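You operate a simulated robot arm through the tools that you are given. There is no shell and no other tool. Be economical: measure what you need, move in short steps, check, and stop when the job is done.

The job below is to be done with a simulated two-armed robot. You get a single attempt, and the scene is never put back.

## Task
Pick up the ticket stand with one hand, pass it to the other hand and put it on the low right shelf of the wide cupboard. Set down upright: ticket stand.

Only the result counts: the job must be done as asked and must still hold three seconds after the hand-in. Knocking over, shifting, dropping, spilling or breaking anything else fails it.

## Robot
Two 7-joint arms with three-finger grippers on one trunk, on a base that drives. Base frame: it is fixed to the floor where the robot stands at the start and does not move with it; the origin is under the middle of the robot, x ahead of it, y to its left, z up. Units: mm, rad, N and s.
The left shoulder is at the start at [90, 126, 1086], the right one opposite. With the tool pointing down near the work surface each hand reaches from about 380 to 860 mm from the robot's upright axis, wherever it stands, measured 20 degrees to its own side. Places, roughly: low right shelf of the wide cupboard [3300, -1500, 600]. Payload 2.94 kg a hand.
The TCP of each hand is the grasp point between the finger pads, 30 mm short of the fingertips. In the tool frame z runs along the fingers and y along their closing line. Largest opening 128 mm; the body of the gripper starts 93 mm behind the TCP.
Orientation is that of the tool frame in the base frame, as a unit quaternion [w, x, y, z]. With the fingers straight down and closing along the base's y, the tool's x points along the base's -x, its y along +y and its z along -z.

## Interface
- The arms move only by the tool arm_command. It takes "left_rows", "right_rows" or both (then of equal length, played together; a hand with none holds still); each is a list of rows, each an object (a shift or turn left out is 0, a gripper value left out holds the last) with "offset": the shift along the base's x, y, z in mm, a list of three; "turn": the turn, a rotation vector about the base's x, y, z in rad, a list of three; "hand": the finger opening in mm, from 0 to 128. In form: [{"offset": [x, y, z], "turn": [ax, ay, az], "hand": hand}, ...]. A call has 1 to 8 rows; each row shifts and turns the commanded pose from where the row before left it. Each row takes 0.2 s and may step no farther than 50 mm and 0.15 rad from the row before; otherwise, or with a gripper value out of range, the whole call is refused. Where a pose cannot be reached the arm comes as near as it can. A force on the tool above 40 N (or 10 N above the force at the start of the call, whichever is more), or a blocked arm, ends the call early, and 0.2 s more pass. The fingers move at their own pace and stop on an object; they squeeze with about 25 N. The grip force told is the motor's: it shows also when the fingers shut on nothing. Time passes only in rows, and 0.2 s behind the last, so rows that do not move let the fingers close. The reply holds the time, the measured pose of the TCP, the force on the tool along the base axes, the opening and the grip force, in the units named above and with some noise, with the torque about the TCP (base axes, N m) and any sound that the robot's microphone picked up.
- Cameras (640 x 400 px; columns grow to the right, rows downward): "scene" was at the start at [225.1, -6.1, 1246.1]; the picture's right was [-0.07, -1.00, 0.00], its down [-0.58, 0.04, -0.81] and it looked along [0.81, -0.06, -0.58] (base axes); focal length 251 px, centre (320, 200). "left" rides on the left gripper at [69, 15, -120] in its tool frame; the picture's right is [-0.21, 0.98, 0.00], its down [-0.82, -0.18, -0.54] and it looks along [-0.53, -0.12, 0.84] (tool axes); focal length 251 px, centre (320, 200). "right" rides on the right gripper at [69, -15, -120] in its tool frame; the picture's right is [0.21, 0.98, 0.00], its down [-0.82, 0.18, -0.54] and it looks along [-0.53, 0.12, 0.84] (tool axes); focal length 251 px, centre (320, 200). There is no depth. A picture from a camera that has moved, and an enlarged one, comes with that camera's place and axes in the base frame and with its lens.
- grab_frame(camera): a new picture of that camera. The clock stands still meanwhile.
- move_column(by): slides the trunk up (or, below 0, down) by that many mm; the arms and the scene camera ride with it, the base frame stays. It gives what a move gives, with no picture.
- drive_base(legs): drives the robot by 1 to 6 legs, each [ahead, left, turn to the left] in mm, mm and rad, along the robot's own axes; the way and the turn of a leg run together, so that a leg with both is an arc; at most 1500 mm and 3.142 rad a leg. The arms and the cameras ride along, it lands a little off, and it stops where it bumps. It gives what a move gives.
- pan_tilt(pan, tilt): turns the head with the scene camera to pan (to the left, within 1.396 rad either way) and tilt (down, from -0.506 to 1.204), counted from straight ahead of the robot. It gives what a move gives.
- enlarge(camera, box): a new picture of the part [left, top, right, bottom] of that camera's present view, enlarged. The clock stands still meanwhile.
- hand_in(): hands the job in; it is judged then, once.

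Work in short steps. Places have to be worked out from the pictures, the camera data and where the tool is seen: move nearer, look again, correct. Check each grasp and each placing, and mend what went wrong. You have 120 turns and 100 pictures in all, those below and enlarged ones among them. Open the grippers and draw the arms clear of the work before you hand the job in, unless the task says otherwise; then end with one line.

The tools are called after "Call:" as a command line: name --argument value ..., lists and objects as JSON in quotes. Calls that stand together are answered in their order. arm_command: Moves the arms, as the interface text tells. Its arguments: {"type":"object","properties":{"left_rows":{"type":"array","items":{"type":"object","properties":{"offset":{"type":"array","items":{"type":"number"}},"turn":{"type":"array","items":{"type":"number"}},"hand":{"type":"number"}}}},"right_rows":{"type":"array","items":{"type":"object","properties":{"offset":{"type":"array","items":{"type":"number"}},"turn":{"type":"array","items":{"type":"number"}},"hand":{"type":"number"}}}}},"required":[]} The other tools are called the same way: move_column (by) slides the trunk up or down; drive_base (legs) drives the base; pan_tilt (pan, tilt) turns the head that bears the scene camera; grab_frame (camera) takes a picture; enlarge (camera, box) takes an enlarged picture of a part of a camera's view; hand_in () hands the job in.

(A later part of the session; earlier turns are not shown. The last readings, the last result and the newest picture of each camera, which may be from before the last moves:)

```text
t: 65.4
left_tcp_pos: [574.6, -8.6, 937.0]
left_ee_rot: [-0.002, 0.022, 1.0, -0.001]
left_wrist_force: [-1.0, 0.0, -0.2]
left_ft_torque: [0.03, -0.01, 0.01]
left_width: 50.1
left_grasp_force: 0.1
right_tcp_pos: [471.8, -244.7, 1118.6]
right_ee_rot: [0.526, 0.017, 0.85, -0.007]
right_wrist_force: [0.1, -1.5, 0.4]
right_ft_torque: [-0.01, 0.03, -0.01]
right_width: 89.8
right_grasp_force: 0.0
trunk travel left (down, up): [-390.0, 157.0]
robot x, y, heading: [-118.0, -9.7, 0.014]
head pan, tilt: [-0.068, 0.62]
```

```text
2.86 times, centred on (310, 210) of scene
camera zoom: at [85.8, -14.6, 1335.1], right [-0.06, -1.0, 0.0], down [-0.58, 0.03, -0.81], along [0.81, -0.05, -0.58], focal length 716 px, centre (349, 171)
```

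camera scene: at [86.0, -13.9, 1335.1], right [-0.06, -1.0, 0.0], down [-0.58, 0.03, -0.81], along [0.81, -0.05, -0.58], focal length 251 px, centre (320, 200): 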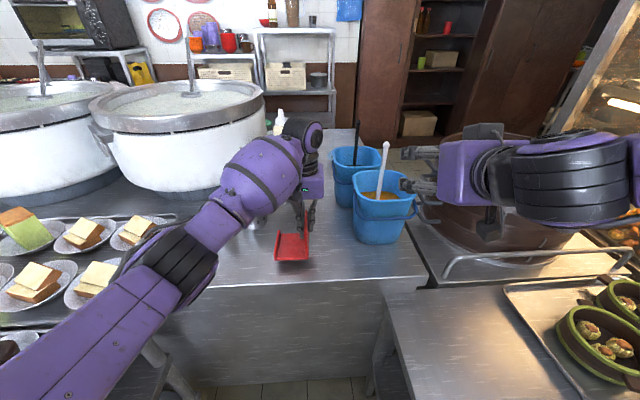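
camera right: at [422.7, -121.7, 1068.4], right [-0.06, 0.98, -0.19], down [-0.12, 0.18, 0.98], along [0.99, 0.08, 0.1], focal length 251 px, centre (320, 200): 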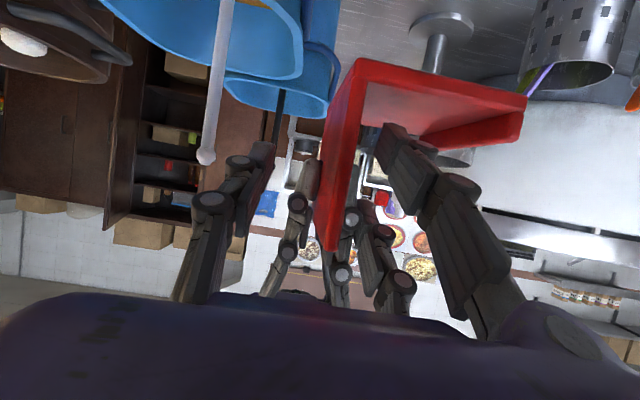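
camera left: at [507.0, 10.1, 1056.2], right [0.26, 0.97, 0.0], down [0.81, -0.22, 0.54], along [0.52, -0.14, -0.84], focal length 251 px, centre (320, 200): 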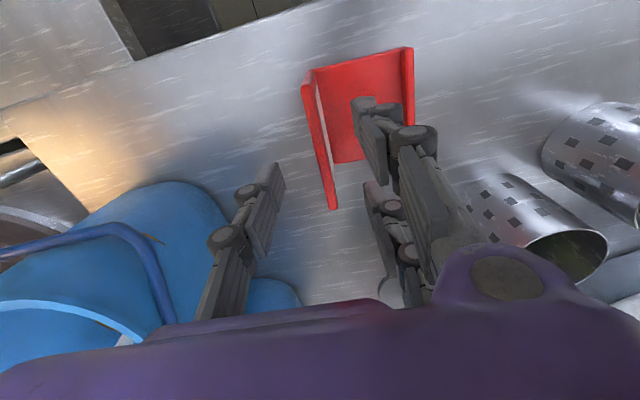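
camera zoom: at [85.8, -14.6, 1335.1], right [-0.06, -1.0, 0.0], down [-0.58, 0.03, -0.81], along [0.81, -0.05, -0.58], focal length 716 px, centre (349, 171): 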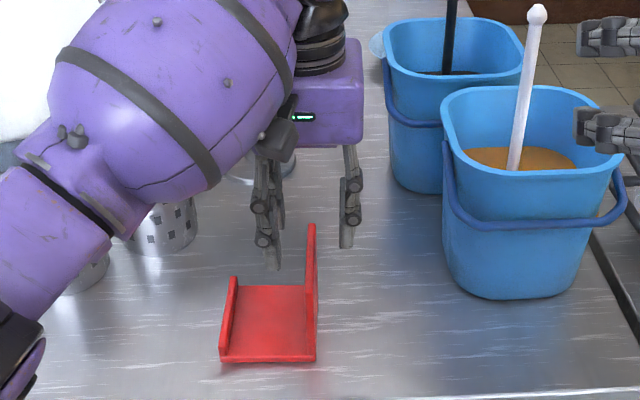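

The panel spans x 530–618 at y≈-6, centred under the hand. I descend, close and lift.

Call:
arm_command --left_rows '[{"offset": [0, 2, -30]}, {"offset": [0, 0, -30]}, {"offset": [0, 0, 0]}, {"hand": 0}, {"hand": 0}, {"offset": [0, 0, 20]}, {"offset": [0, 0, 40]}, {"offset": [0, 0, 40]}]'

Call:
grab_frame --camera "left"

```text
t: 67.2
left_tcp_pos: [573.2, -3.2, 976.0]
left_ee_rot: [-0.001, 0.021, 1.0, -0.001]
left_wrist_force: [-0.2, 0.2, -1.8]
left_ft_torque: [-0.04, 0.03, 0.0]
left_width: 7.9
left_grasp_force: 24.9
right_tcp_pos: [471.9, -241.8, 1118.9]
right_ee_rot: [0.528, 0.018, 0.849, -0.008]
right_wrist_force: [-0.4, 0.5, -0.1]
right_ft_torque: [0.0, -0.01, 0.02]
right_width: 90.1
right_grasp_force: 0.0
trunk travel left (down, up): [-390.0, 157.0]
robot x, y, heading: [-116.8, -11.8, 0.012]
head pan, tilt: [-0.068, 0.62]
```

```text
38 pictures are left
camera left: at [504.3, 15.2, 1095.8], right [0.26, 0.97, 0.0], down [0.81, -0.22, 0.54], along [0.52, -0.14, -0.84], focal length 251 px, centre (320, 200)
```

left: 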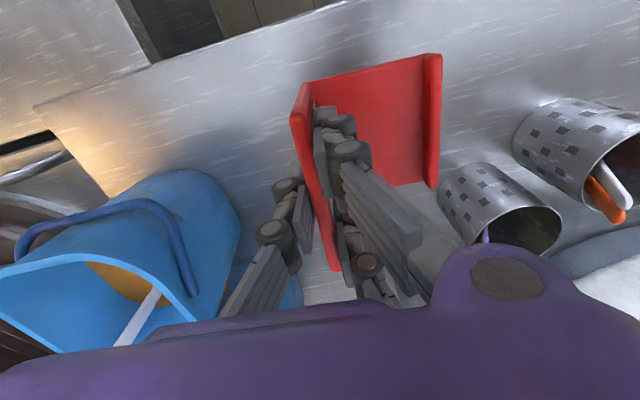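

The stand is held at its centre. I raise it to about (609, -21, 1078) and yaw it −45° so its back faces the right hand. The right hand turns +44° at a safe distance.

Call:
arm_command --left_rows '[{"offset": [6, -3, 17], "turn": [0, 0, -0.132]}, {"offset": [6, -3, 17], "turn": [0, 0, -0.132]}, {"offset": [6, -3, 17], "turn": [0, 0, -0.132]}, {"offset": [6, -3, 17], "turn": [0, 0, -0.132]}, {"offset": [6, -3, 17], "turn": [0, 0, -0.132]}, {"offset": [6, -3, 17], "turn": [0, 0, -0.132]}, {"offset": [0, 0, 0]}]' --right_rows '[{"offset": [5, 5, 0], "turn": [0, 0, 0.128], "hand": 115}, {"offset": [5, 5, 0], "turn": [0, 0, 0.128]}, {"offset": [5, 5, 0], "turn": [0, 0, 0.128]}, {"offset": [5, 5, 0], "turn": [0, 0, 0.128]}, {"offset": [5, 5, 0], "turn": [0, 0, 0.128]}, {"offset": [5, 5, 0], "turn": [0, 0, 0.128]}, {"offset": [0, 0, 0]}]'

Call:
grab_frame --camera "right"

Call:
grab_frame --camera "scene"

```text
t: 68.8
left_tcp_pos: [609.4, -21.7, 1078.5]
left_ee_rot: [-0.002, 0.407, 0.913, 0.0]
left_wrist_force: [-0.3, -0.1, -2.1]
left_ft_torque: [-0.02, -0.01, 0.01]
left_width: 7.7
left_grasp_force: 24.9
right_tcp_pos: [498.2, -205.6, 1115.2]
right_ee_rot: [0.494, -0.287, 0.801, 0.177]
right_wrist_force: [0.2, -0.4, 0.0]
right_ft_torque: [0.0, 0.0, 0.05]
right_width: 114.9
right_grasp_force: 0.0
right hand out of reach, approached as far as the arm can: row 6
trunk travel left (down, up): [-390.0, 157.0]
robot x, y, heading: [-119.2, -8.3, 0.016]
head pan, tilt: [-0.068, 0.62]
```

```text
37 pictures are left
camera right: at [402.3, -306.1, 1106.0], right [-0.7, 0.69, -0.19], down [-0.2, 0.07, 0.98], along [0.69, 0.72, 0.09], focal length 251 px, centre (320, 200)
```

right: 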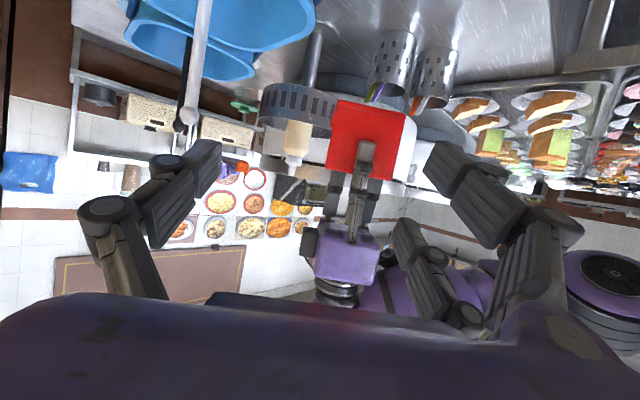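

```text
36 pictures are left
camera scene: at [85.9, -14.0, 1335.1], right [-0.06, -1.0, 0.0], down [-0.58, 0.03, -0.81], along [0.81, -0.05, -0.58], focal length 251 px, centre (320, 200)
```

scene: 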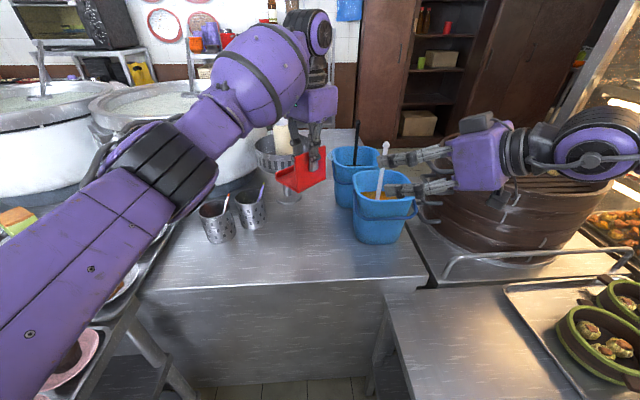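

The right hand faces the panel's back squarely, with fingers spread to 115 mm. I bring it to a pre-pose about 90 mm short of the panel.

Call:
arm_command --right_rows '[{"offset": [11, 32, -4], "turn": [0, 0, 0.02]}, {"offset": [11, 32, -4], "turn": [0, 0, 0.02]}, {"offset": [11, 32, -4]}, {"offset": [10, 31, -4]}, {"offset": [0, 0, 0]}]'

Call:
grab_frame --camera "right"

```text
t: 70.0
left_tcp_pos: [609.8, -23.0, 1077.7]
left_ee_rot: [-0.003, 0.406, 0.914, 0.0]
left_wrist_force: [-0.5, -0.1, -0.7]
left_ft_torque: [-0.01, 0.03, 0.03]
left_width: 7.5
left_grasp_force: 24.5
right_tcp_pos: [531.0, -87.4, 1099.4]
right_ee_rot: [0.489, -0.318, 0.788, 0.201]
right_wrist_force: [-0.7, -0.6, 0.4]
right_ft_torque: [0.01, 0.01, 0.02]
right_width: 115.0
right_grasp_force: 0.0
right hand out of reach, approached as far as the arm can: row 1
trunk travel left (down, up): [-390.0, 157.0]
robot x, y, heading: [-118.2, -8.0, 0.014]
head pan, tilt: [-0.068, 0.62]
```

```text
35 pictures are left
camera right: at [443.5, -194.6, 1089.0], right [-0.75, 0.64, -0.19], down [-0.21, 0.04, 0.98], along [0.63, 0.77, 0.1], focal length 251 px, centre (320, 200)
```

right: 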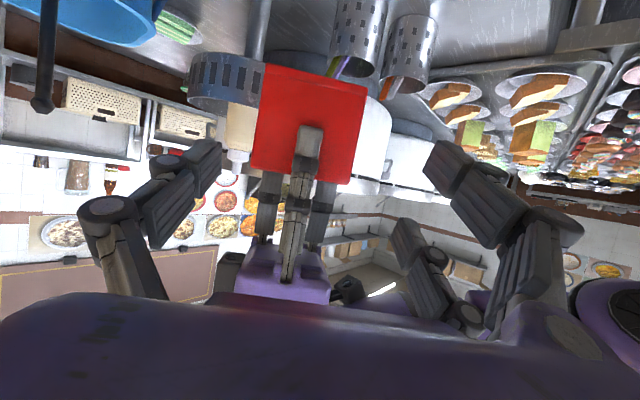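

Alignment is good, with yaw within 2°. I make a small correction, then advance along the tool axis in 20 mm steps, stopping short to check.

Call:
arm_command --right_rows '[{"offset": [7, -3, 5]}, {"offset": [13, 12.6, -8.9]}, {"offset": [13, 12.6, -8.9]}, {"offset": [13, 12.6, -8.9]}, {"offset": [0, 0, 0]}]'

Call:
grab_frame --camera "right"

Call:
enlarge --camera "scene" --box '[220, 80, 420, 240]'

```text
t: 71.2
left_tcp_pos: [609.5, -21.8, 1078.3]
left_ee_rot: [-0.001, 0.406, 0.914, -0.001]
left_wrist_force: [-0.5, -0.7, -1.6]
left_ft_torque: [-0.03, 0.01, 0.0]
left_width: 7.8
left_grasp_force: 25.0
right_tcp_pos: [576.1, -51.0, 1077.3]
right_ee_rot: [0.488, -0.317, 0.788, 0.2]
right_wrist_force: [0.2, -0.3, 0.8]
right_ft_torque: [0.04, 0.02, 0.01]
right_width: 114.9
right_grasp_force: 0.0
trunk travel left (down, up): [-390.0, 157.0]
robot x, y, heading: [-120.5, -10.4, 0.009]
head pan, tilt: [-0.068, 0.62]
```

```text
34 pictures are left
camera right: at [489.3, -159.0, 1067.6], right [-0.75, 0.64, -0.19], down [-0.21, 0.04, 0.98], along [0.63, 0.77, 0.1], focal length 251 px, centre (320, 200)
```

right: 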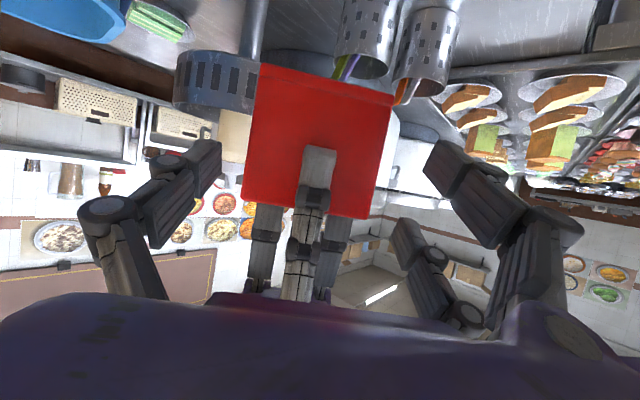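

```text
2.50 times, centred on (320, 160) of scene
camera zoom: at [85.3, -14.3, 1335.2], right [-0.06, -1.0, 0.0], down [-0.58, 0.03, -0.81], along [0.81, -0.05, -0.58], focal length 627 px, centre (320, 300)
```

zoom: 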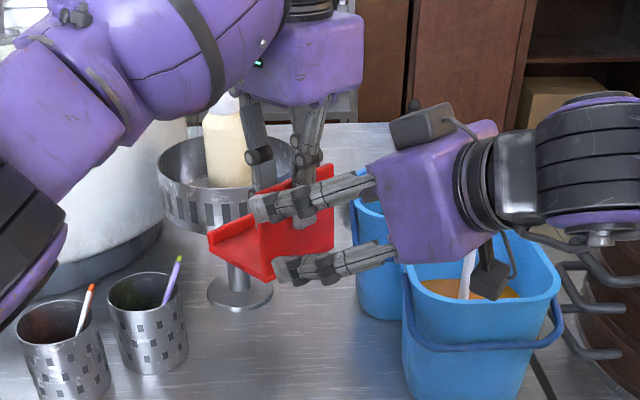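

All clear. The fingers pass on both sides of the panel. I go the last 38 mm and close slowly.

Call:
arm_command --right_rows '[{"offset": [13.5, 11.5, -8]}, {"offset": [13.5, 11.5, -8]}, {"offset": [0, 0, 0]}]'

Call:
grab_frame --camera "right"

Call:
grab_frame --camera "left"

```text
t: 72.0
left_tcp_pos: [608.9, -23.2, 1079.7]
left_ee_rot: [-0.002, 0.407, 0.914, 0.0]
left_wrist_force: [-0.2, -0.4, -0.8]
left_ft_torque: [-0.08, 0.03, -0.04]
left_width: 7.7
left_grasp_force: 24.8
right_tcp_pos: [606.2, -28.6, 1059.3]
right_ee_rot: [0.488, -0.318, 0.788, 0.201]
right_wrist_force: [-0.1, -0.1, -0.2]
right_ft_torque: [0.01, 0.0, 0.0]
right_width: 114.9
right_grasp_force: 0.0
trunk travel left (down, up): [-390.0, 157.0]
robot x, y, heading: [-114.9, -11.6, 0.017]
head pan, tilt: [-0.068, 0.62]
```

```text
32 pictures are left
camera right: at [517.7, -135.6, 1050.8], right [-0.75, 0.64, -0.19], down [-0.21, 0.04, 0.98], along [0.63, 0.77, 0.1], focal length 251 px, centre (320, 200)
```

right: 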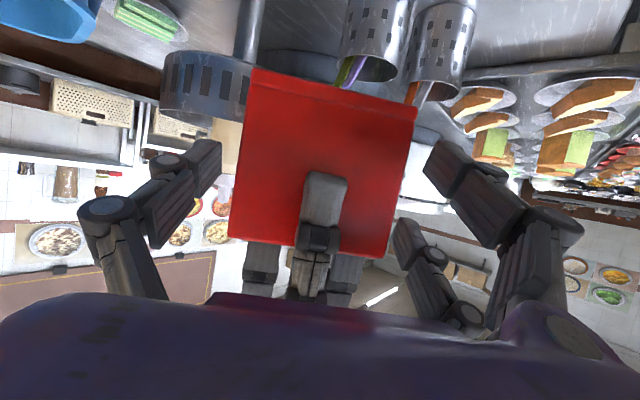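

```text
31 pictures are left
camera left: at [575.0, 39.3, 1198.1], right [0.87, 0.5, 0.0], down [0.42, -0.73, 0.54], along [0.27, -0.47, -0.84], focal length 251 px, centre (320, 200)
```

left: 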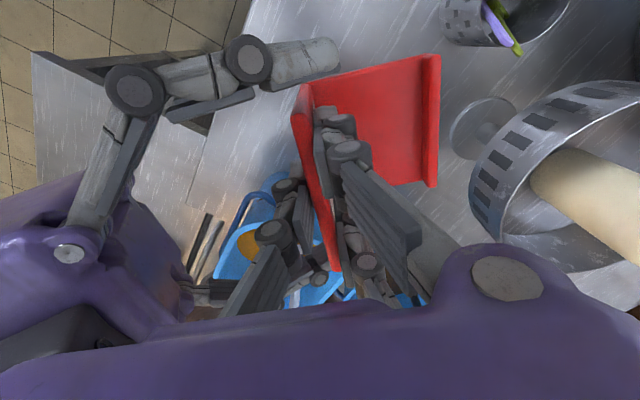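

The fingers sit beside both panel edges. I close the right hand.

Call:
arm_command --right_rows '[{"hand": 96}, {"hand": 80}, {"hand": 60}, {"hand": 60}]'

Call:
grab_frame --camera "right"

```text
t: 73.0
left_tcp_pos: [609.6, -21.8, 1078.1]
left_ee_rot: [-0.002, 0.405, 0.914, 0.0]
left_wrist_force: [4.1, 0.7, -3.3]
left_ft_torque: [-0.23, -0.29, -0.02]
left_width: 7.6
left_grasp_force: 25.1
right_tcp_pos: [605.1, -28.4, 1059.7]
right_ee_rot: [0.488, -0.317, 0.788, 0.2]
right_wrist_force: [-4.2, -0.6, 1.3]
right_ft_torque: [0.22, 0.22, 0.06]
right_width: 94.1
right_grasp_force: 25.5
trunk travel left (down, up): [-390.0, 157.0]
robot x, y, heading: [-117.4, -8.1, 0.014]
head pan, tilt: [-0.068, 0.62]
```

```text
30 pictures are left
camera right: at [517.7, -135.2, 1050.6], right [-0.75, 0.64, -0.19], down [-0.21, 0.04, 0.98], along [0.63, 0.77, 0.1], focal length 251 px, centre (320, 200)
```

right: 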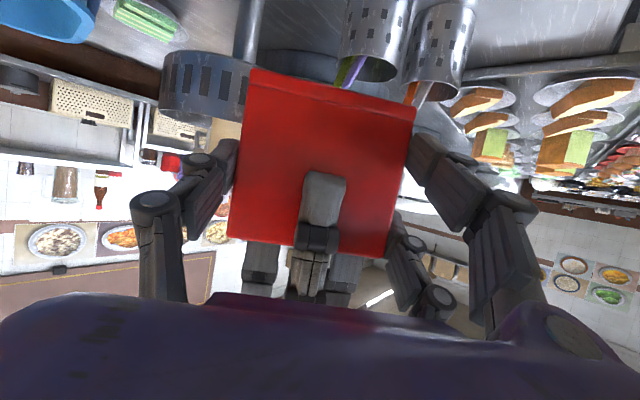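

The right hand holds at 25 N across 94 mm. I open the left hand and withdraw it straight up.

Call:
arm_command --left_rows '[{"hand": 30}, {"hand": 45}, {"offset": [0, 0, 0]}, {"offset": [0, 0, 25]}, {"offset": [0, 0, 35]}]'

Call:
grab_frame --camera "right"

Call:
enlarge --camera "scene" --box '[220, 80, 420, 240]'

```text
t: 74.2
left_tcp_pos: [608.0, -21.5, 1137.7]
left_ee_rot: [-0.002, 0.406, 0.914, 0.001]
left_wrist_force: [-0.4, 0.2, -0.5]
left_ft_torque: [0.0, -0.01, 0.0]
left_width: 45.3
left_grasp_force: 0.0
right_tcp_pos: [603.6, -28.2, 1061.0]
right_ee_rot: [0.488, -0.317, 0.788, 0.2]
right_wrist_force: [0.2, 1.2, -0.6]
right_ft_torque: [-0.03, 0.01, -0.03]
right_width: 94.4
right_grasp_force: 24.8
trunk travel left (down, up): [-390.0, 157.0]
robot x, y, heading: [-118.9, -11.2, 0.014]
head pan, tilt: [-0.068, 0.62]
```

```text
29 pictures are left
camera right: at [517.0, -135.7, 1051.2], right [-0.75, 0.64, -0.19], down [-0.21, 0.04, 0.98], along [0.63, 0.77, 0.1], focal length 251 px, centre (320, 200)
```

right: 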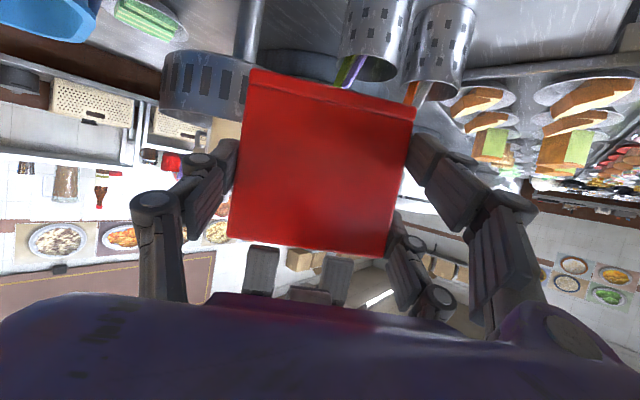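

```text
2.50 times, centred on (320, 160) of scene
camera zoom: at [84.7, -14.3, 1335.3], right [-0.06, -1.0, 0.0], down [-0.58, 0.03, -0.81], along [0.81, -0.05, -0.58], focal length 627 px, centre (320, 300)
```

zoom: 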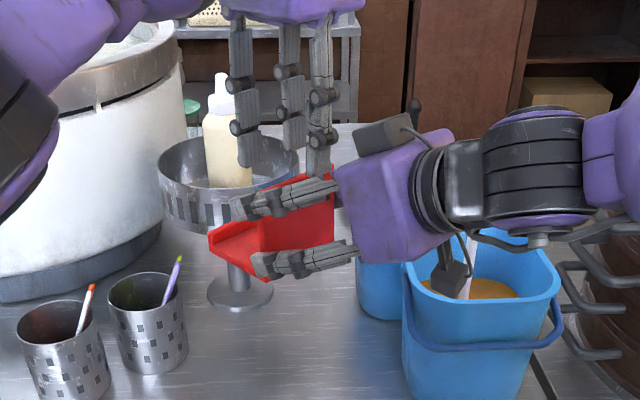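

Handover done: the panel is unchanged in the right grip. I clear the left hand up and away, then draw the right hand back and turn it straight ahead for travel.

Call:
arm_command --left_rows '[{"offset": [0, 0, 40]}, {"offset": [-25, 35, 0], "turn": [0, 0, 0.11]}, {"offset": [-25, 35, 0], "turn": [0, 0, 0.11]}, {"offset": [-30, 35, 0], "turn": [0, 0, 0.11]}, {"offset": [-30, 35, 0], "turn": [0, 0, 0.11]}, {"offset": [-30, 35, 0], "turn": [0, 0, 0.11]}, {"offset": [-30, 35, 0], "turn": [0, 0, 0.11]}, {"offset": [-30, 35, 0], "turn": [0, 0, 0.11]}]' --right_rows '[{}, {}, {"offset": [-20, -20, 5]}, {"offset": [-30, -30, 5]}, {"offset": [-30, -30, 5], "turn": [0, 0, -0.11]}, {"offset": [-25, -30, 5], "turn": [0, 0, -0.11]}, {"offset": [-20, -30, 5], "turn": [0, 0, -0.11]}, {"offset": [-10, -30, 5], "turn": [0, 0, -0.11]}]'

Call:
arm_command --right_rows '[{"offset": [-10, -20, 0], "turn": [0, 0, -0.11]}, {"offset": [-5, -10, 0], "turn": [0, 0, -0.11]}, {"offset": [0, 0, 0], "turn": [0, 0, -0.11]}, {"offset": [0, 0, 0]}]'

Call:
pan_tilt --pan -1.2 --tilt 0.5

Call:
grab_frame --camera "scene"

```text
t: 76.0
left_tcp_pos: [407.9, 226.6, 1178.1]
left_ee_rot: [-0.001, 0.034, 0.999, 0.0]
left_wrist_force: [-0.7, -0.2, -1.2]
left_ft_torque: [0.01, -0.03, 0.0]
left_width: 45.3
left_grasp_force: 0.2
right_tcp_pos: [468.4, -197.4, 1092.9]
right_ee_rot: [0.521, -0.137, 0.838, 0.088]
right_wrist_force: [-0.4, -0.2, -1.1]
right_ft_torque: [-0.04, 0.06, -0.01]
right_width: 94.3
right_grasp_force: 25.4
trunk travel left (down, up): [-390.0, 157.0]
robot x, y, heading: [-117.7, -12.4, 0.012]
head pan, tilt: [-0.068, 0.62]
```

```text
t: 77.0
left_tcp_pos: [408.8, 223.6, 1176.7]
left_ee_rot: [-0.002, 0.033, 0.999, -0.001]
left_wrist_force: [-0.9, -0.9, -0.1]
left_ft_torque: [0.0, 0.0, 0.02]
left_width: 45.1
left_grasp_force: 0.0
right_tcp_pos: [455.9, -229.9, 1091.5]
right_ee_rot: [0.528, 0.003, 0.85, 0.002]
right_wrist_force: [-0.1, -0.2, -2.6]
right_ft_torque: [0.03, 0.05, 0.01]
right_width: 94.5
right_grasp_force: 24.3
trunk travel left (down, up): [-390.0, 157.0]
robot x, y, heading: [-120.7, -12.3, 0.012]
head pan, tilt: [-0.068, 0.62]
```

```text
t: 78.3
left_tcp_pos: [409.3, 225.4, 1176.9]
left_ee_rot: [-0.002, 0.033, 0.999, -0.002]
left_wrist_force: [-0.8, 0.0, -0.1]
left_ft_torque: [0.0, -0.04, 0.01]
left_width: 45.1
left_grasp_force: 0.0
right_tcp_pos: [455.8, -228.8, 1092.1]
right_ee_rot: [0.527, 0.001, 0.85, 0.003]
right_wrist_force: [1.3, 0.5, -2.4]
right_ft_torque: [-0.05, 0.06, -0.01]
right_width: 94.1
right_grasp_force: 24.4
trunk travel left (down, up): [-390.0, 157.0]
robot x, y, heading: [-116.6, -10.3, 0.016]
head pan, tilt: [-1.201, 0.499]
```

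```text
27 pictures are left
camera scene: at [32.1, -93.5, 1346.0], right [-0.93, -0.37, 0.0], down [-0.18, 0.44, -0.88], along [0.33, -0.81, -0.48], focal length 251 px, centre (320, 200)
```

scene: 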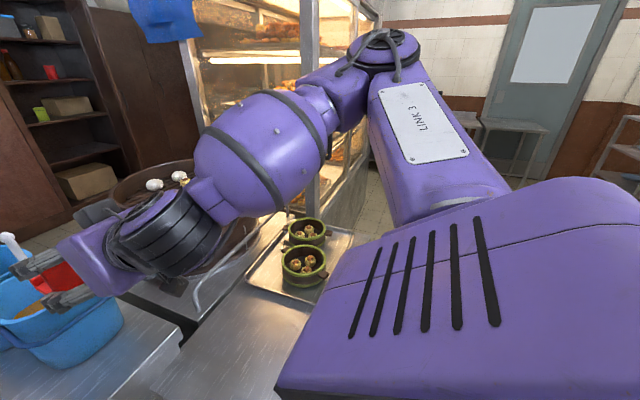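

The right arm blocks this view. I back the base out from between the counters and look around for a route to the cupboard.

Call:
drive_base --legs '[[-450, 0, 0]]'

Call:
pan_tilt --pan -0.5 --tilt 0.3

Call:
grab_frame --camera "scene"

```text
t: 81.0
left_tcp_pos: [-38.4, 220.1, 1176.4]
left_ee_rot: [-0.002, 0.033, 0.999, -0.001]
left_wrist_force: [-0.8, 0.8, -0.3]
left_ft_torque: [0.01, -0.01, -0.02]
left_width: 44.9
left_grasp_force: 0.0
right_tcp_pos: [7.2, -233.4, 1092.0]
right_ee_rot: [0.527, 0.0, 0.85, 0.004]
right_wrist_force: [-0.2, 0.2, -2.1]
right_ft_torque: [0.0, 0.04, -0.02]
right_width: 94.2
right_grasp_force: 25.2
trunk travel left (down, up): [-390.0, 157.0]
robot x, y, heading: [-565.2, -18.2, 0.013]
head pan, tilt: [-1.201, 0.499]
```

```text
t: 82.1
left_tcp_pos: [-38.5, 219.8, 1177.6]
left_ee_rot: [-0.002, 0.032, 0.999, -0.001]
left_wrist_force: [0.2, 0.6, 0.4]
left_ft_torque: [0.01, 0.0, -0.01]
left_width: 44.9
left_grasp_force: 0.0
right_tcp_pos: [8.0, -233.9, 1091.6]
right_ee_rot: [0.527, 0.001, 0.85, 0.003]
right_wrist_force: [0.4, -0.6, -1.0]
right_ft_torque: [0.0, 0.05, -0.01]
right_width: 94.3
right_grasp_force: 24.9
trunk travel left (down, up): [-390.0, 157.0]
robot x, y, heading: [-563.3, -18.1, 0.014]
head pan, tilt: [-0.499, 0.3]
```

```text
26 pictures are left
camera scene: at [-367.7, -58.1, 1364.4], right [-0.47, -0.88, 0.0], down [-0.26, 0.14, -0.96], along [0.84, -0.45, -0.3], focal length 251 px, centre (320, 200)
```

scene: 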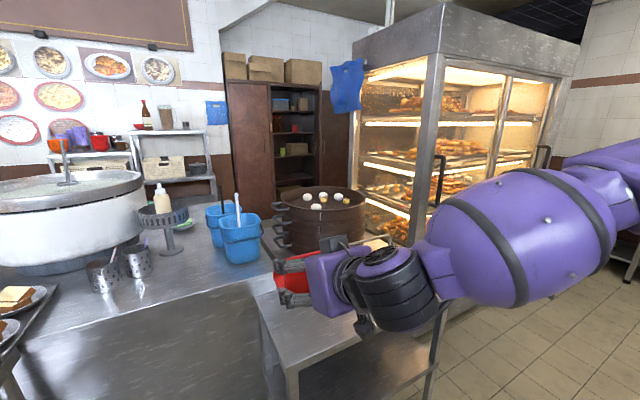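

A low counter and a display case stand on the right. I look farther right to find the way around.

Call:
pan_tilt --pan -1.39 --tilt 0.35

Call:
grab_frame --camera "scene"

```text
t: 83.3
left_tcp_pos: [-39.1, 220.6, 1176.6]
left_ee_rot: [-0.002, 0.032, 0.999, -0.001]
left_wrist_force: [0.0, -0.5, 0.0]
left_ft_torque: [-0.02, -0.03, 0.01]
left_width: 45.3
left_grasp_force: 0.1
right_tcp_pos: [7.9, -234.4, 1092.3]
right_ee_rot: [0.527, 0.002, 0.85, 0.002]
right_wrist_force: [0.0, 0.2, -1.1]
right_ft_torque: [0.02, 0.08, -0.03]
right_width: 94.4
right_grasp_force: 25.3
trunk travel left (down, up): [-390.0, 157.0]
robot x, y, heading: [-564.7, -15.5, 0.014]
head pan, tilt: [-1.389, 0.351]
```

```text
25 pictures are left
camera scene: at [-432.0, -105.7, 1359.7], right [-0.98, -0.19, 0.0], down [-0.07, 0.34, -0.94], along [0.18, -0.92, -0.34], focal length 251 px, centre (320, 200)
```

scene: 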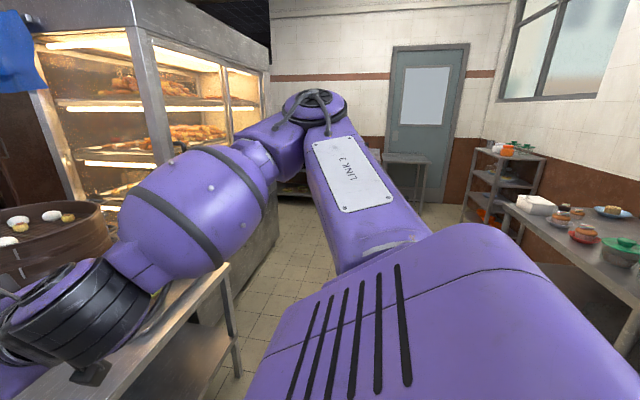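

To the right there's open floor: a corridor past the display case's far end, which I put near y≈-2400, with the far wall at y≈-3600. I keep heading 0 and sidestep right 1500 mm, then look again.

Call:
drive_base --legs '[[-60, 0, 0], [0, -1400, 0]]'

Call:
pan_tilt --pan -1.1 --tilt 0.35

Call:
grab_frame --camera "scene"

Call:
grab_frame --camera "right"

```text
t: 96.4
left_tcp_pos: [-85.2, -1190.7, 1178.3]
left_ee_rot: [-0.002, 0.036, 0.999, 0.0]
left_wrist_force: [0.5, 0.2, 0.6]
left_ft_torque: [-0.05, -0.02, -0.03]
left_width: 45.0
left_grasp_force: 0.0
right_tcp_pos: [-40.5, -1645.3, 1091.6]
right_ee_rot: [0.528, 0.004, 0.85, 0.001]
right_wrist_force: [-0.6, 0.6, -2.0]
right_ft_torque: [0.0, 0.04, 0.01]
right_width: 94.0
right_grasp_force: 24.9
trunk travel left (down, up): [-390.0, 157.0]
robot x, y, heading: [-610.3, -1423.5, -0.001]
head pan, tilt: [-1.389, 0.351]
```

```text
t: 97.2
left_tcp_pos: [-84.9, -1192.1, 1177.0]
left_ee_rot: [-0.001, 0.036, 0.999, -0.001]
left_wrist_force: [-0.1, 0.4, 0.2]
left_ft_torque: [-0.02, -0.03, -0.01]
left_width: 44.9
left_grasp_force: 0.1
right_tcp_pos: [-40.6, -1644.8, 1092.2]
right_ee_rot: [0.527, 0.004, 0.85, 0.001]
right_wrist_force: [-0.2, -0.2, -2.7]
right_ft_torque: [-0.03, 0.07, 0.0]
right_width: 94.2
right_grasp_force: 25.3
trunk travel left (down, up): [-390.0, 157.0]
robot x, y, heading: [-609.4, -1421.1, 0.01]
head pan, tilt: [-1.1, 0.351]
```

```text
24 pictures are left
camera scene: at [-454.2, -1505.9, 1359.7], right [-0.89, -0.46, 0.0], down [-0.16, 0.31, -0.94], along [0.43, -0.83, -0.34], focal length 251 px, centre (320, 200)
```

scene: 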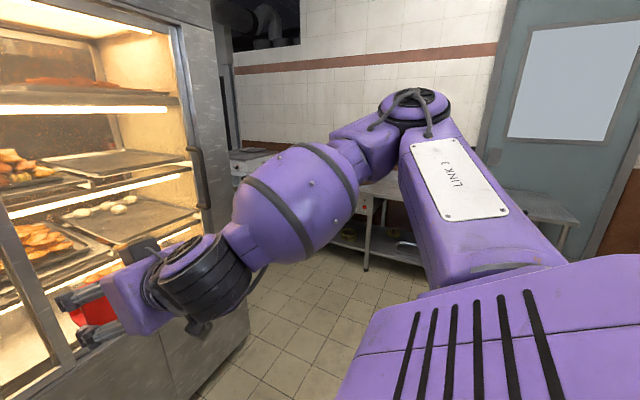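

```text
23 pictures are left
camera right: at [-178.0, -1660.6, 1082.2], right [-0.09, 0.98, -0.19], down [-0.12, 0.18, 0.98], along [0.99, 0.11, 0.1], focal length 251 px, centre (320, 200)
```

right: 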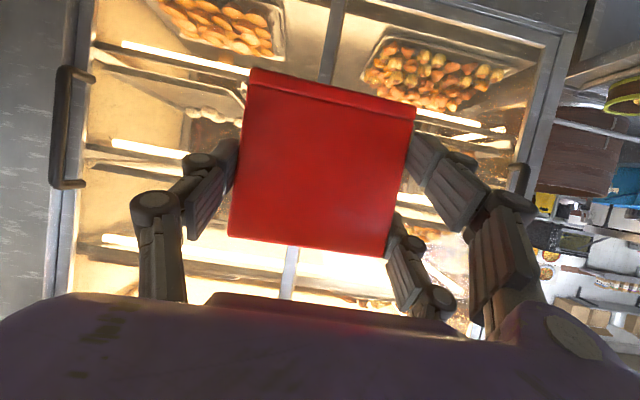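

The case's front face is at x≈500 and its right end at y≈-2400. Tables line the far wall, with fronts near y≈-3350. I sidestep another 1200 mm and view the passage ahead.

Call:
drive_base --legs '[[0, -1200, 0]]'

Call:
pan_tilt --pan 0.0 --tilt 0.4

Call:
grab_frame --camera "scene"

```text
t: 108.1
left_tcp_pos: [-86.4, -2425.3, 1175.9]
left_ee_rot: [-0.001, 0.05, 0.999, -0.002]
left_wrist_force: [0.1, -1.1, -0.1]
left_ft_torque: [0.02, -0.02, -0.02]
left_width: 44.8
left_grasp_force: 0.1
right_tcp_pos: [-55.3, -2880.4, 1092.1]
right_ee_rot: [0.527, 0.016, 0.85, -0.006]
right_wrist_force: [0.0, 0.0, -1.4]
right_ft_torque: [-0.02, 0.04, -0.02]
right_width: 94.0
right_grasp_force: 25.0
trunk travel left (down, up): [-390.0, 157.0]
robot x, y, heading: [-623.0, -2642.1, -0.021]
head pan, tilt: [-1.1, 0.351]
```

```text
t: 109.5
left_tcp_pos: [-85.9, -2426.1, 1177.9]
left_ee_rot: [-0.001, 0.05, 0.999, -0.001]
left_wrist_force: [-0.4, 0.4, -0.2]
left_ft_torque: [-0.01, -0.02, -0.01]
left_width: 44.9
left_grasp_force: 0.0
right_tcp_pos: [-56.5, -2880.5, 1092.4]
right_ee_rot: [0.526, 0.015, 0.85, -0.005]
right_wrist_force: [-0.1, 0.5, -1.9]
right_ft_torque: [0.0, 0.03, 0.03]
right_width: 94.3
right_grasp_force: 24.6
trunk travel left (down, up): [-390.0, 157.0]
robot x, y, heading: [-620.6, -2644.3, -0.017]
head pan, tilt: [0.0, 0.4]
```

```text
22 pictures are left
camera scene: at [-412.9, -2647.9, 1355.1], right [-0.02, -1.0, 0.0], down [-0.39, 0.01, -0.92], along [0.92, -0.02, -0.39], focal length 251 px, centre (320, 200)
```

scene: 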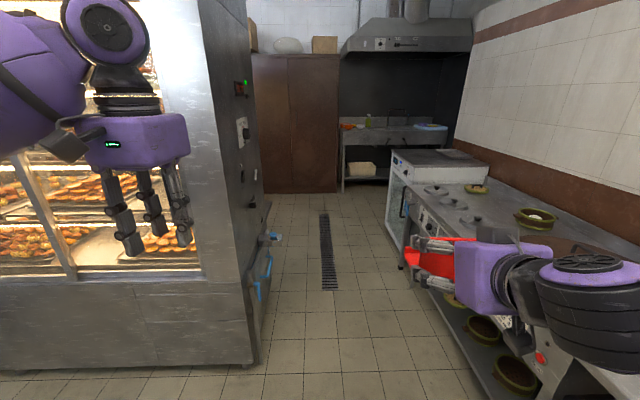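

There's a clear passage between the case's side (y≈-2290) and the oven and counter (y≈-3220). I narrow the robot by stretching both arms more forward and inward, then check.

Call:
arm_command --left_rows '[{"offset": [21, -30, 4]}, {"offset": [21, -30, 4]}, {"offset": [21, -30, 4]}, {"offset": [21, -30, 4]}, {"offset": [21, -30, 4]}, {"offset": [0, 0, 0]}]' --right_rows '[{"offset": [22, 12, 0]}, {"offset": [22, 12, 0]}, {"offset": [22, 12, 0]}, {"offset": [22, 12, 0]}, {"offset": [22, 12, 0]}, {"offset": [0, 0, 0]}]'

Call:
grab_frame --camera "scene"

```text
t: 110.9
left_tcp_pos: [18.3, -2575.6, 1196.9]
left_ee_rot: [-0.001, 0.05, 0.999, -0.001]
left_wrist_force: [-0.1, 0.2, -0.1]
left_ft_torque: [0.02, -0.03, -0.03]
left_width: 45.4
left_grasp_force: 0.1
right_tcp_pos: [54.4, -2820.0, 1091.8]
right_ee_rot: [0.527, 0.015, 0.85, -0.006]
right_wrist_force: [-0.4, -0.4, -1.4]
right_ft_torque: [0.0, 0.09, -0.02]
right_width: 94.2
right_grasp_force: 25.6
trunk travel left (down, up): [-390.0, 157.0]
robot x, y, heading: [-622.7, -2644.9, -0.023]
head pan, tilt: [0.0, 0.4]
```

```text
21 pictures are left
camera scene: at [-413.8, -2647.0, 1355.3], right [-0.02, -1.0, 0.0], down [-0.39, 0.01, -0.92], along [0.92, -0.02, -0.39], focal length 251 px, centre (320, 200)
```

scene: 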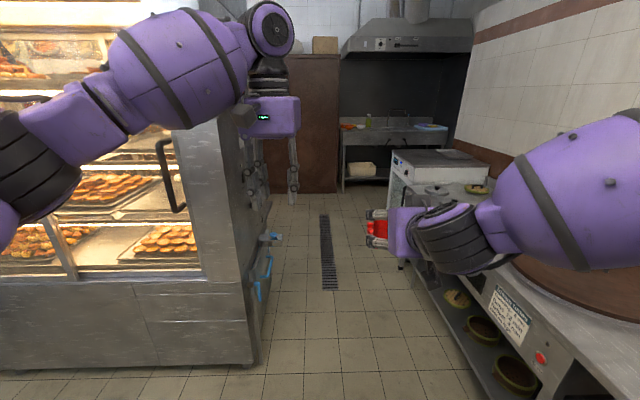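

The arms now fit. I shift to y≈-2755, straighten the heading, and drive ahead 1000 mm, then check the margins.

Call:
drive_base --legs '[[0, -115, 0.023], [1000, 0, 0]]'

Call:
pan_tilt --pan 0.5 --tilt 0.4

Call:
grab_frame --camera "scene"

```text
t: 117.3
left_tcp_pos: [1016.3, -2692.2, 1195.7]
left_ee_rot: [-0.002, 0.048, 0.999, -0.001]
left_wrist_force: [0.4, -0.9, 0.3]
left_ft_torque: [-0.02, 0.06, 0.02]
left_width: 45.1
left_grasp_force: 0.1
right_tcp_pos: [1054.4, -2938.7, 1091.2]
right_ee_rot: [0.527, 0.013, 0.85, -0.004]
right_wrist_force: [-0.5, -0.2, -2.3]
right_ft_torque: [0.02, 0.06, -0.02]
right_width: 94.1
right_grasp_force: 25.1
trunk travel left (down, up): [-390.0, 157.0]
robot x, y, heading: [376.0, -2765.7, -0.017]
head pan, tilt: [0.0, 0.4]
```

```text
t: 118.2
left_tcp_pos: [1016.1, -2692.8, 1196.9]
left_ee_rot: [-0.002, 0.047, 0.999, 0.0]
left_wrist_force: [0.2, -0.1, -0.2]
left_ft_torque: [-0.03, 0.04, -0.02]
left_width: 45.2
left_grasp_force: 0.1
right_tcp_pos: [1053.0, -2937.6, 1091.3]
right_ee_rot: [0.527, 0.013, 0.85, -0.004]
right_wrist_force: [-0.1, 0.4, -0.7]
right_ft_torque: [0.01, 0.07, 0.03]
right_width: 94.4
right_grasp_force: 24.5
trunk travel left (down, up): [-390.0, 157.0]
robot x, y, heading: [377.3, -2761.0, -0.02]
head pan, tilt: [0.499, 0.4]
```

```text
20 pictures are left
camera scene: at [575.2, -2722.1, 1355.1], right [0.46, -0.89, 0.0], down [-0.34, -0.18, -0.92], along [0.82, 0.43, -0.39], focal length 251 px, centre (320, 200)
```

scene: 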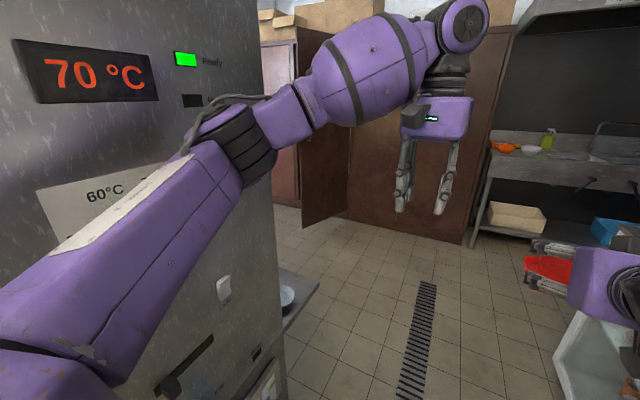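

Clear on both sides. The cupboard's open bay is ahead-left, with one door standing open. I continue ahead 1150 mm past the case.

Call:
drive_base --legs '[[1150, 0, 0.02]]'

Call:
pan_tilt --pan 0.75 --tilt 0.4

Call:
grab_frame --camera "scene"

```text
t: 124.0
left_tcp_pos: [2136.7, -2691.3, 1196.9]
left_ee_rot: [-0.001, 0.039, 0.999, -0.001]
left_wrist_force: [-0.2, 0.9, 0.5]
left_ft_torque: [0.03, 0.01, 0.02]
left_width: 45.3
left_grasp_force: 0.0
right_tcp_pos: [2177.4, -2935.4, 1089.8]
right_ee_rot: [0.527, 0.006, 0.85, 0.0]
right_wrist_force: [0.6, 0.8, -1.8]
right_ft_torque: [-0.03, 0.03, 0.01]
right_width: 94.4
right_grasp_force: 24.7
trunk travel left (down, up): [-390.0, 157.0]
robot x, y, heading: [1498.2, -2772.5, 0.002]
head pan, tilt: [0.499, 0.4]
```

```text
t: 124.7
left_tcp_pos: [2137.7, -2691.6, 1196.7]
left_ee_rot: [-0.001, 0.039, 0.999, -0.001]
left_wrist_force: [0.1, 0.9, 0.1]
left_ft_torque: [-0.02, 0.0, -0.01]
left_width: 45.1
left_grasp_force: 0.3
right_tcp_pos: [2178.0, -2935.7, 1090.7]
right_ee_rot: [0.527, 0.007, 0.85, -0.001]
right_wrist_force: [0.5, 0.1, -1.7]
right_ft_torque: [-0.01, 0.06, 0.0]
right_width: 94.2
right_grasp_force: 25.6
trunk travel left (down, up): [-390.0, 157.0]
robot x, y, heading: [1498.6, -2774.1, -0.001]
head pan, tilt: [0.75, 0.4]
```

```text
19 pictures are left
camera scene: at [1682.7, -2709.0, 1355.1], right [0.68, -0.73, 0.0], down [-0.28, -0.27, -0.92], along [0.67, 0.63, -0.39], focal length 251 px, centre (320, 200)
```

scene: 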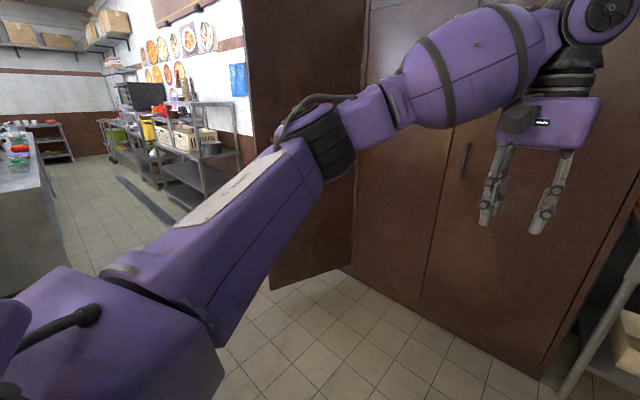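

The open door leaf runs from its hinge near (3080, -1717) to its free edge near (2495, -1486). I must come in from its left side. I go ahead to x≈1950, turn to face +y and drive up along x≈1950, clear of the door.

Call:
drive_base --legs '[[450, 0, 0], [0, 0, 1.571], [1000, 0, 0]]'

Call:
pan_tilt --pan -1.1 --tilt 0.4

Call:
grab_frame --camera "scene"

```text
t: 136.0
left_tcp_pos: [1910.6, -1147.2, 1196.3]
left_ee_rot: [-0.002, -0.67, 0.742, -0.002]
left_wrist_force: [-0.3, 0.0, -0.6]
left_ft_torque: [0.02, -0.02, -0.01]
left_width: 45.4
left_grasp_force: 0.1
right_tcp_pos: [2155.3, -1113.5, 1090.9]
right_ee_rot: [0.377, -0.589, 0.613, 0.367]
right_wrist_force: [-0.7, 0.3, -1.5]
right_ft_torque: [-0.05, -0.02, 0.0]
right_width: 94.3
right_grasp_force: 24.9
trunk travel left (down, up): [-390.0, 157.0]
robot x, y, heading: [1972.1, -1787.1, 1.543]
head pan, tilt: [0.75, 0.4]
```

```text
t: 137.8
left_tcp_pos: [1910.4, -1148.5, 1195.9]
left_ee_rot: [-0.001, -0.67, 0.742, -0.001]
left_wrist_force: [-0.4, 0.3, 0.4]
left_ft_torque: [-0.02, 0.0, -0.02]
left_width: 45.0
left_grasp_force: 0.0
right_tcp_pos: [2153.9, -1112.8, 1090.7]
right_ee_rot: [0.377, -0.589, 0.613, 0.368]
right_wrist_force: [0.0, -0.1, -2.3]
right_ft_torque: [-0.04, -0.02, -0.02]
right_width: 94.1
right_grasp_force: 24.9
trunk travel left (down, up): [-390.0, 157.0]
robot x, y, heading: [1974.6, -1787.4, 1.542]
head pan, tilt: [-1.1, 0.4]
```

```text
18 pictures are left
camera scene: at [2062.4, -1633.6, 1355.1], right [0.43, -0.9, 0.0], down [-0.35, -0.17, -0.92], along [0.83, 0.4, -0.39], focal length 251 px, centre (320, 200)
```

scene: 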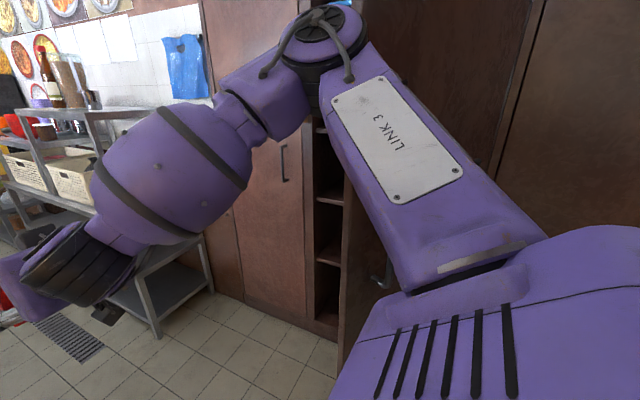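

The door edge matches my estimate (about (2495, -1486)), and the bay opening is visible left of it. I drive on to about (1800, -1000) and turn to heading −0.26, far enough out that the hands clear the door.

Call:
drive_base --legs '[[800, 170, 0], [0, 0, -1.8]]'

Call:
pan_tilt --pan -0.1 --tilt 0.45

Call:
grab_frame --camera "scene"

```text
t: 146.6
left_tcp_pos: [2465.9, -1068.6, 1196.5]
left_ee_rot: [-0.002, 0.178, 0.984, -0.001]
left_wrist_force: [-0.5, 0.4, 0.2]
left_ft_torque: [0.04, 0.0, 0.02]
left_width: 45.1
left_grasp_force: 0.1
right_tcp_pos: [2438.2, -1314.8, 1091.2]
right_ee_rot: [0.522, 0.125, 0.841, -0.074]
right_wrist_force: [-0.3, -0.2, -1.2]
right_ft_torque: [0.01, 0.07, -0.01]
right_width: 94.3
right_grasp_force: 25.4
trunk travel left (down, up): [-390.0, 157.0]
robot x, y, heading: [1829.3, -973.6, -0.277]
head pan, tilt: [-1.1, 0.4]
```

```text
t: 147.9
left_tcp_pos: [2465.8, -1067.0, 1197.3]
left_ee_rot: [-0.001, 0.178, 0.984, -0.001]
left_wrist_force: [-0.4, 0.0, 0.0]
left_ft_torque: [0.0, -0.02, 0.0]
left_width: 45.0
left_grasp_force: 0.0
right_tcp_pos: [2437.4, -1314.0, 1090.7]
right_ee_rot: [0.522, 0.124, 0.841, -0.074]
right_wrist_force: [-0.3, 1.2, -2.2]
right_ft_torque: [0.03, 0.04, 0.03]
right_width: 94.1
right_grasp_force: 25.0
trunk travel left (down, up): [-390.0, 157.0]
robot x, y, heading: [1835.2, -971.5, -0.277]
head pan, tilt: [-0.099, 0.45]
```

```text
17 pictures are left
camera scene: at [2026.9, -1035.4, 1350.5], right [-0.37, -0.93, 0.0], down [-0.4, 0.16, -0.9], along [0.84, -0.33, -0.44], focal length 251 px, centre (320, 200)
```

scene: 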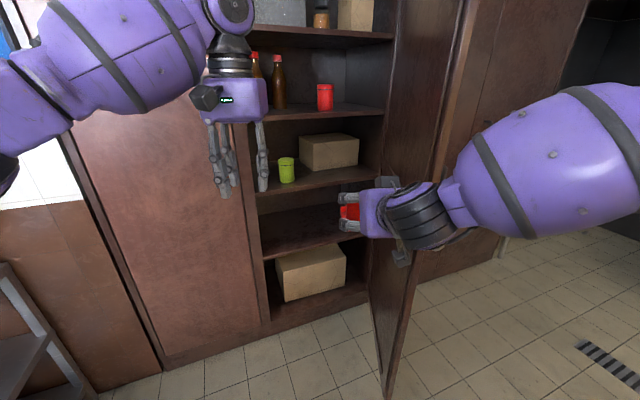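

The low shelf is the empty one, at z≈575 with its front at x≈3035. The shelf above is at ≈890. I tuck the left hand back so it clears the cupboard and lower the trunk fully here, in the open.

Call:
arm_command --left_rows '[{"offset": [-29, 38, 0]}, {"offset": [-29, 38, 0]}, {"offset": [-29, 38, 0]}, {"offset": [-29, 38, 0]}, {"offset": [-29, 38, 0]}, {"offset": [-29, 38, 0]}]'

Call:
move_column --by -380

Call:
grab_frame --camera "scene"

```text
t: 149.3
left_tcp_pos: [2288.1, -836.7, 1198.9]
left_ee_rot: [-0.001, 0.177, 0.984, -0.002]
left_wrist_force: [-0.7, 0.0, 0.5]
left_ft_torque: [-0.02, -0.03, 0.01]
left_width: 45.2
left_grasp_force: 0.1
right_tcp_pos: [2436.5, -1311.1, 1091.8]
right_ee_rot: [0.522, 0.123, 0.841, -0.073]
right_wrist_force: [-0.3, 0.9, -1.4]
right_ft_torque: [0.01, 0.08, 0.0]
right_width: 94.1
right_grasp_force: 24.9
trunk travel left (down, up): [-390.0, 157.0]
robot x, y, heading: [1829.7, -969.3, -0.274]
head pan, tilt: [-0.099, 0.45]
```

```text
t: 153.0
left_tcp_pos: [2291.5, -840.1, 816.7]
left_ee_rot: [-0.003, 0.177, 0.984, -0.001]
left_wrist_force: [-0.5, 1.1, -0.1]
left_ft_torque: [-0.01, 0.04, 0.03]
left_width: 45.1
left_grasp_force: 0.0
right_tcp_pos: [2438.0, -1313.6, 711.2]
right_ee_rot: [0.522, 0.124, 0.841, -0.074]
right_wrist_force: [0.2, 0.8, -1.7]
right_ft_torque: [0.02, 0.04, 0.03]
right_width: 94.3
right_grasp_force: 24.7
trunk travel left (down, up): [-10.0, 537.0]
robot x, y, heading: [1833.5, -970.0, -0.276]
head pan, tilt: [-0.099, 0.45]
```

```text
16 pictures are left
camera scene: at [2139.4, -1067.4, 957.0], right [-0.37, -0.93, 0.0], down [-0.4, 0.16, -0.9], along [0.84, -0.33, -0.44], focal length 251 px, centre (320, 200)
```

scene: 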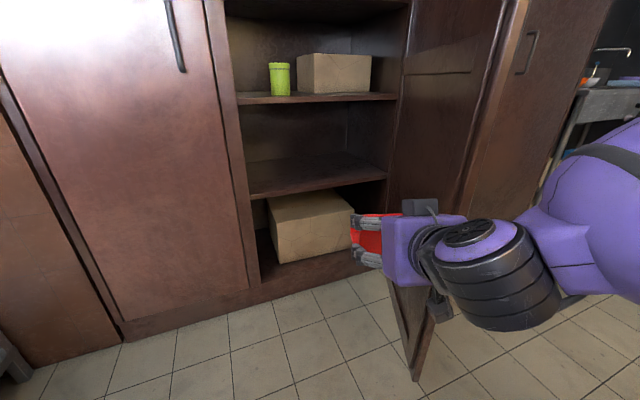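

I read the low shelf's top at z≈558±15, the bay spanning y≈-1140 to -1700, and the front at x≈3045. The stand's bottom is 56 mm below the right TCP. I lower the hand 45 mm, drive most of the way straight toward the bay and re-measure.

Call:
arm_command --right_rows '[{"offset": [0, 0, -15]}, {"offset": [0, 0, -15]}, {"offset": [0, 0, -15]}, {"offset": [0, 0, 0]}]'

Call:
drive_base --legs '[[440, 115, 0]]'

Call:
grab_frame --camera "scene"

Call:
grab_frame --camera "right"

```text
t: 154.0
left_tcp_pos: [2291.6, -839.8, 815.5]
left_ee_rot: [-0.002, 0.177, 0.984, 0.0]
left_wrist_force: [0.0, 0.5, 0.4]
left_ft_torque: [0.0, 0.06, 0.01]
left_width: 45.1
left_grasp_force: 0.1
right_tcp_pos: [2438.8, -1314.1, 666.2]
right_ee_rot: [0.522, 0.124, 0.841, -0.073]
right_wrist_force: [0.2, -1.1, -1.7]
right_ft_torque: [0.03, 0.07, -0.01]
right_width: 94.2
right_grasp_force: 24.8
trunk travel left (down, up): [-10.0, 537.0]
robot x, y, heading: [1830.7, -969.7, -0.276]
head pan, tilt: [-0.099, 0.45]
```

```text
t: 156.0
left_tcp_pos: [2602.9, -849.1, 817.5]
left_ee_rot: [-0.001, 0.182, 0.983, -0.002]
left_wrist_force: [0.3, -0.2, 0.4]
left_ft_torque: [-0.01, -0.01, 0.0]
left_width: 45.1
left_grasp_force: 0.1
right_tcp_pos: [2741.9, -1329.3, 669.5]
right_ee_rot: [0.522, 0.135, 0.838, -0.076]
right_wrist_force: [-1.0, 0.6, -1.5]
right_ft_torque: [0.03, 0.04, -0.02]
right_width: 94.4
right_grasp_force: 24.7
trunk travel left (down, up): [-10.0, 537.0]
robot x, y, heading: [2145.6, -976.1, -0.287]
head pan, tilt: [-0.099, 0.45]
stopped in leg 1: the robot was blocked; the commanded pose is now the measured one
```

```text
15 pictures are left
camera scene: at [2447.6, -1074.4, 958.6], right [-0.38, -0.93, 0.0], down [-0.4, 0.16, -0.9], along [0.84, -0.34, -0.43], focal length 251 px, centre (320, 200)
```

scene: 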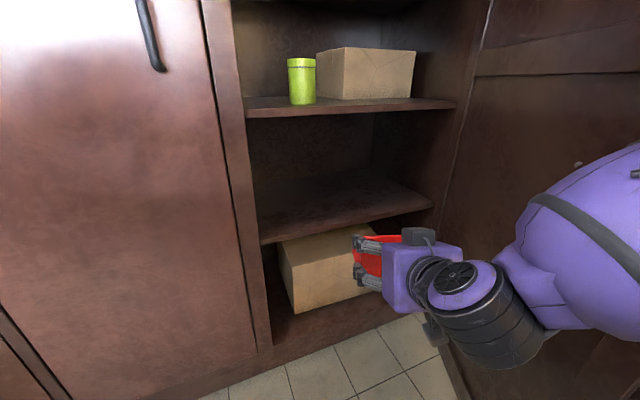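

```text
14 pictures are left
camera right: at [2608.3, -1302.6, 659.5], right [0.21, 0.96, -0.18], down [-0.06, 0.2, 0.98], along [0.98, -0.19, 0.1], focal length 251 px, centre (320, 200)
```

right: 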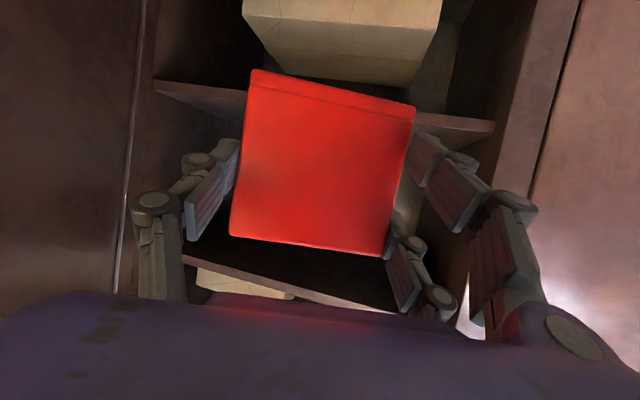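

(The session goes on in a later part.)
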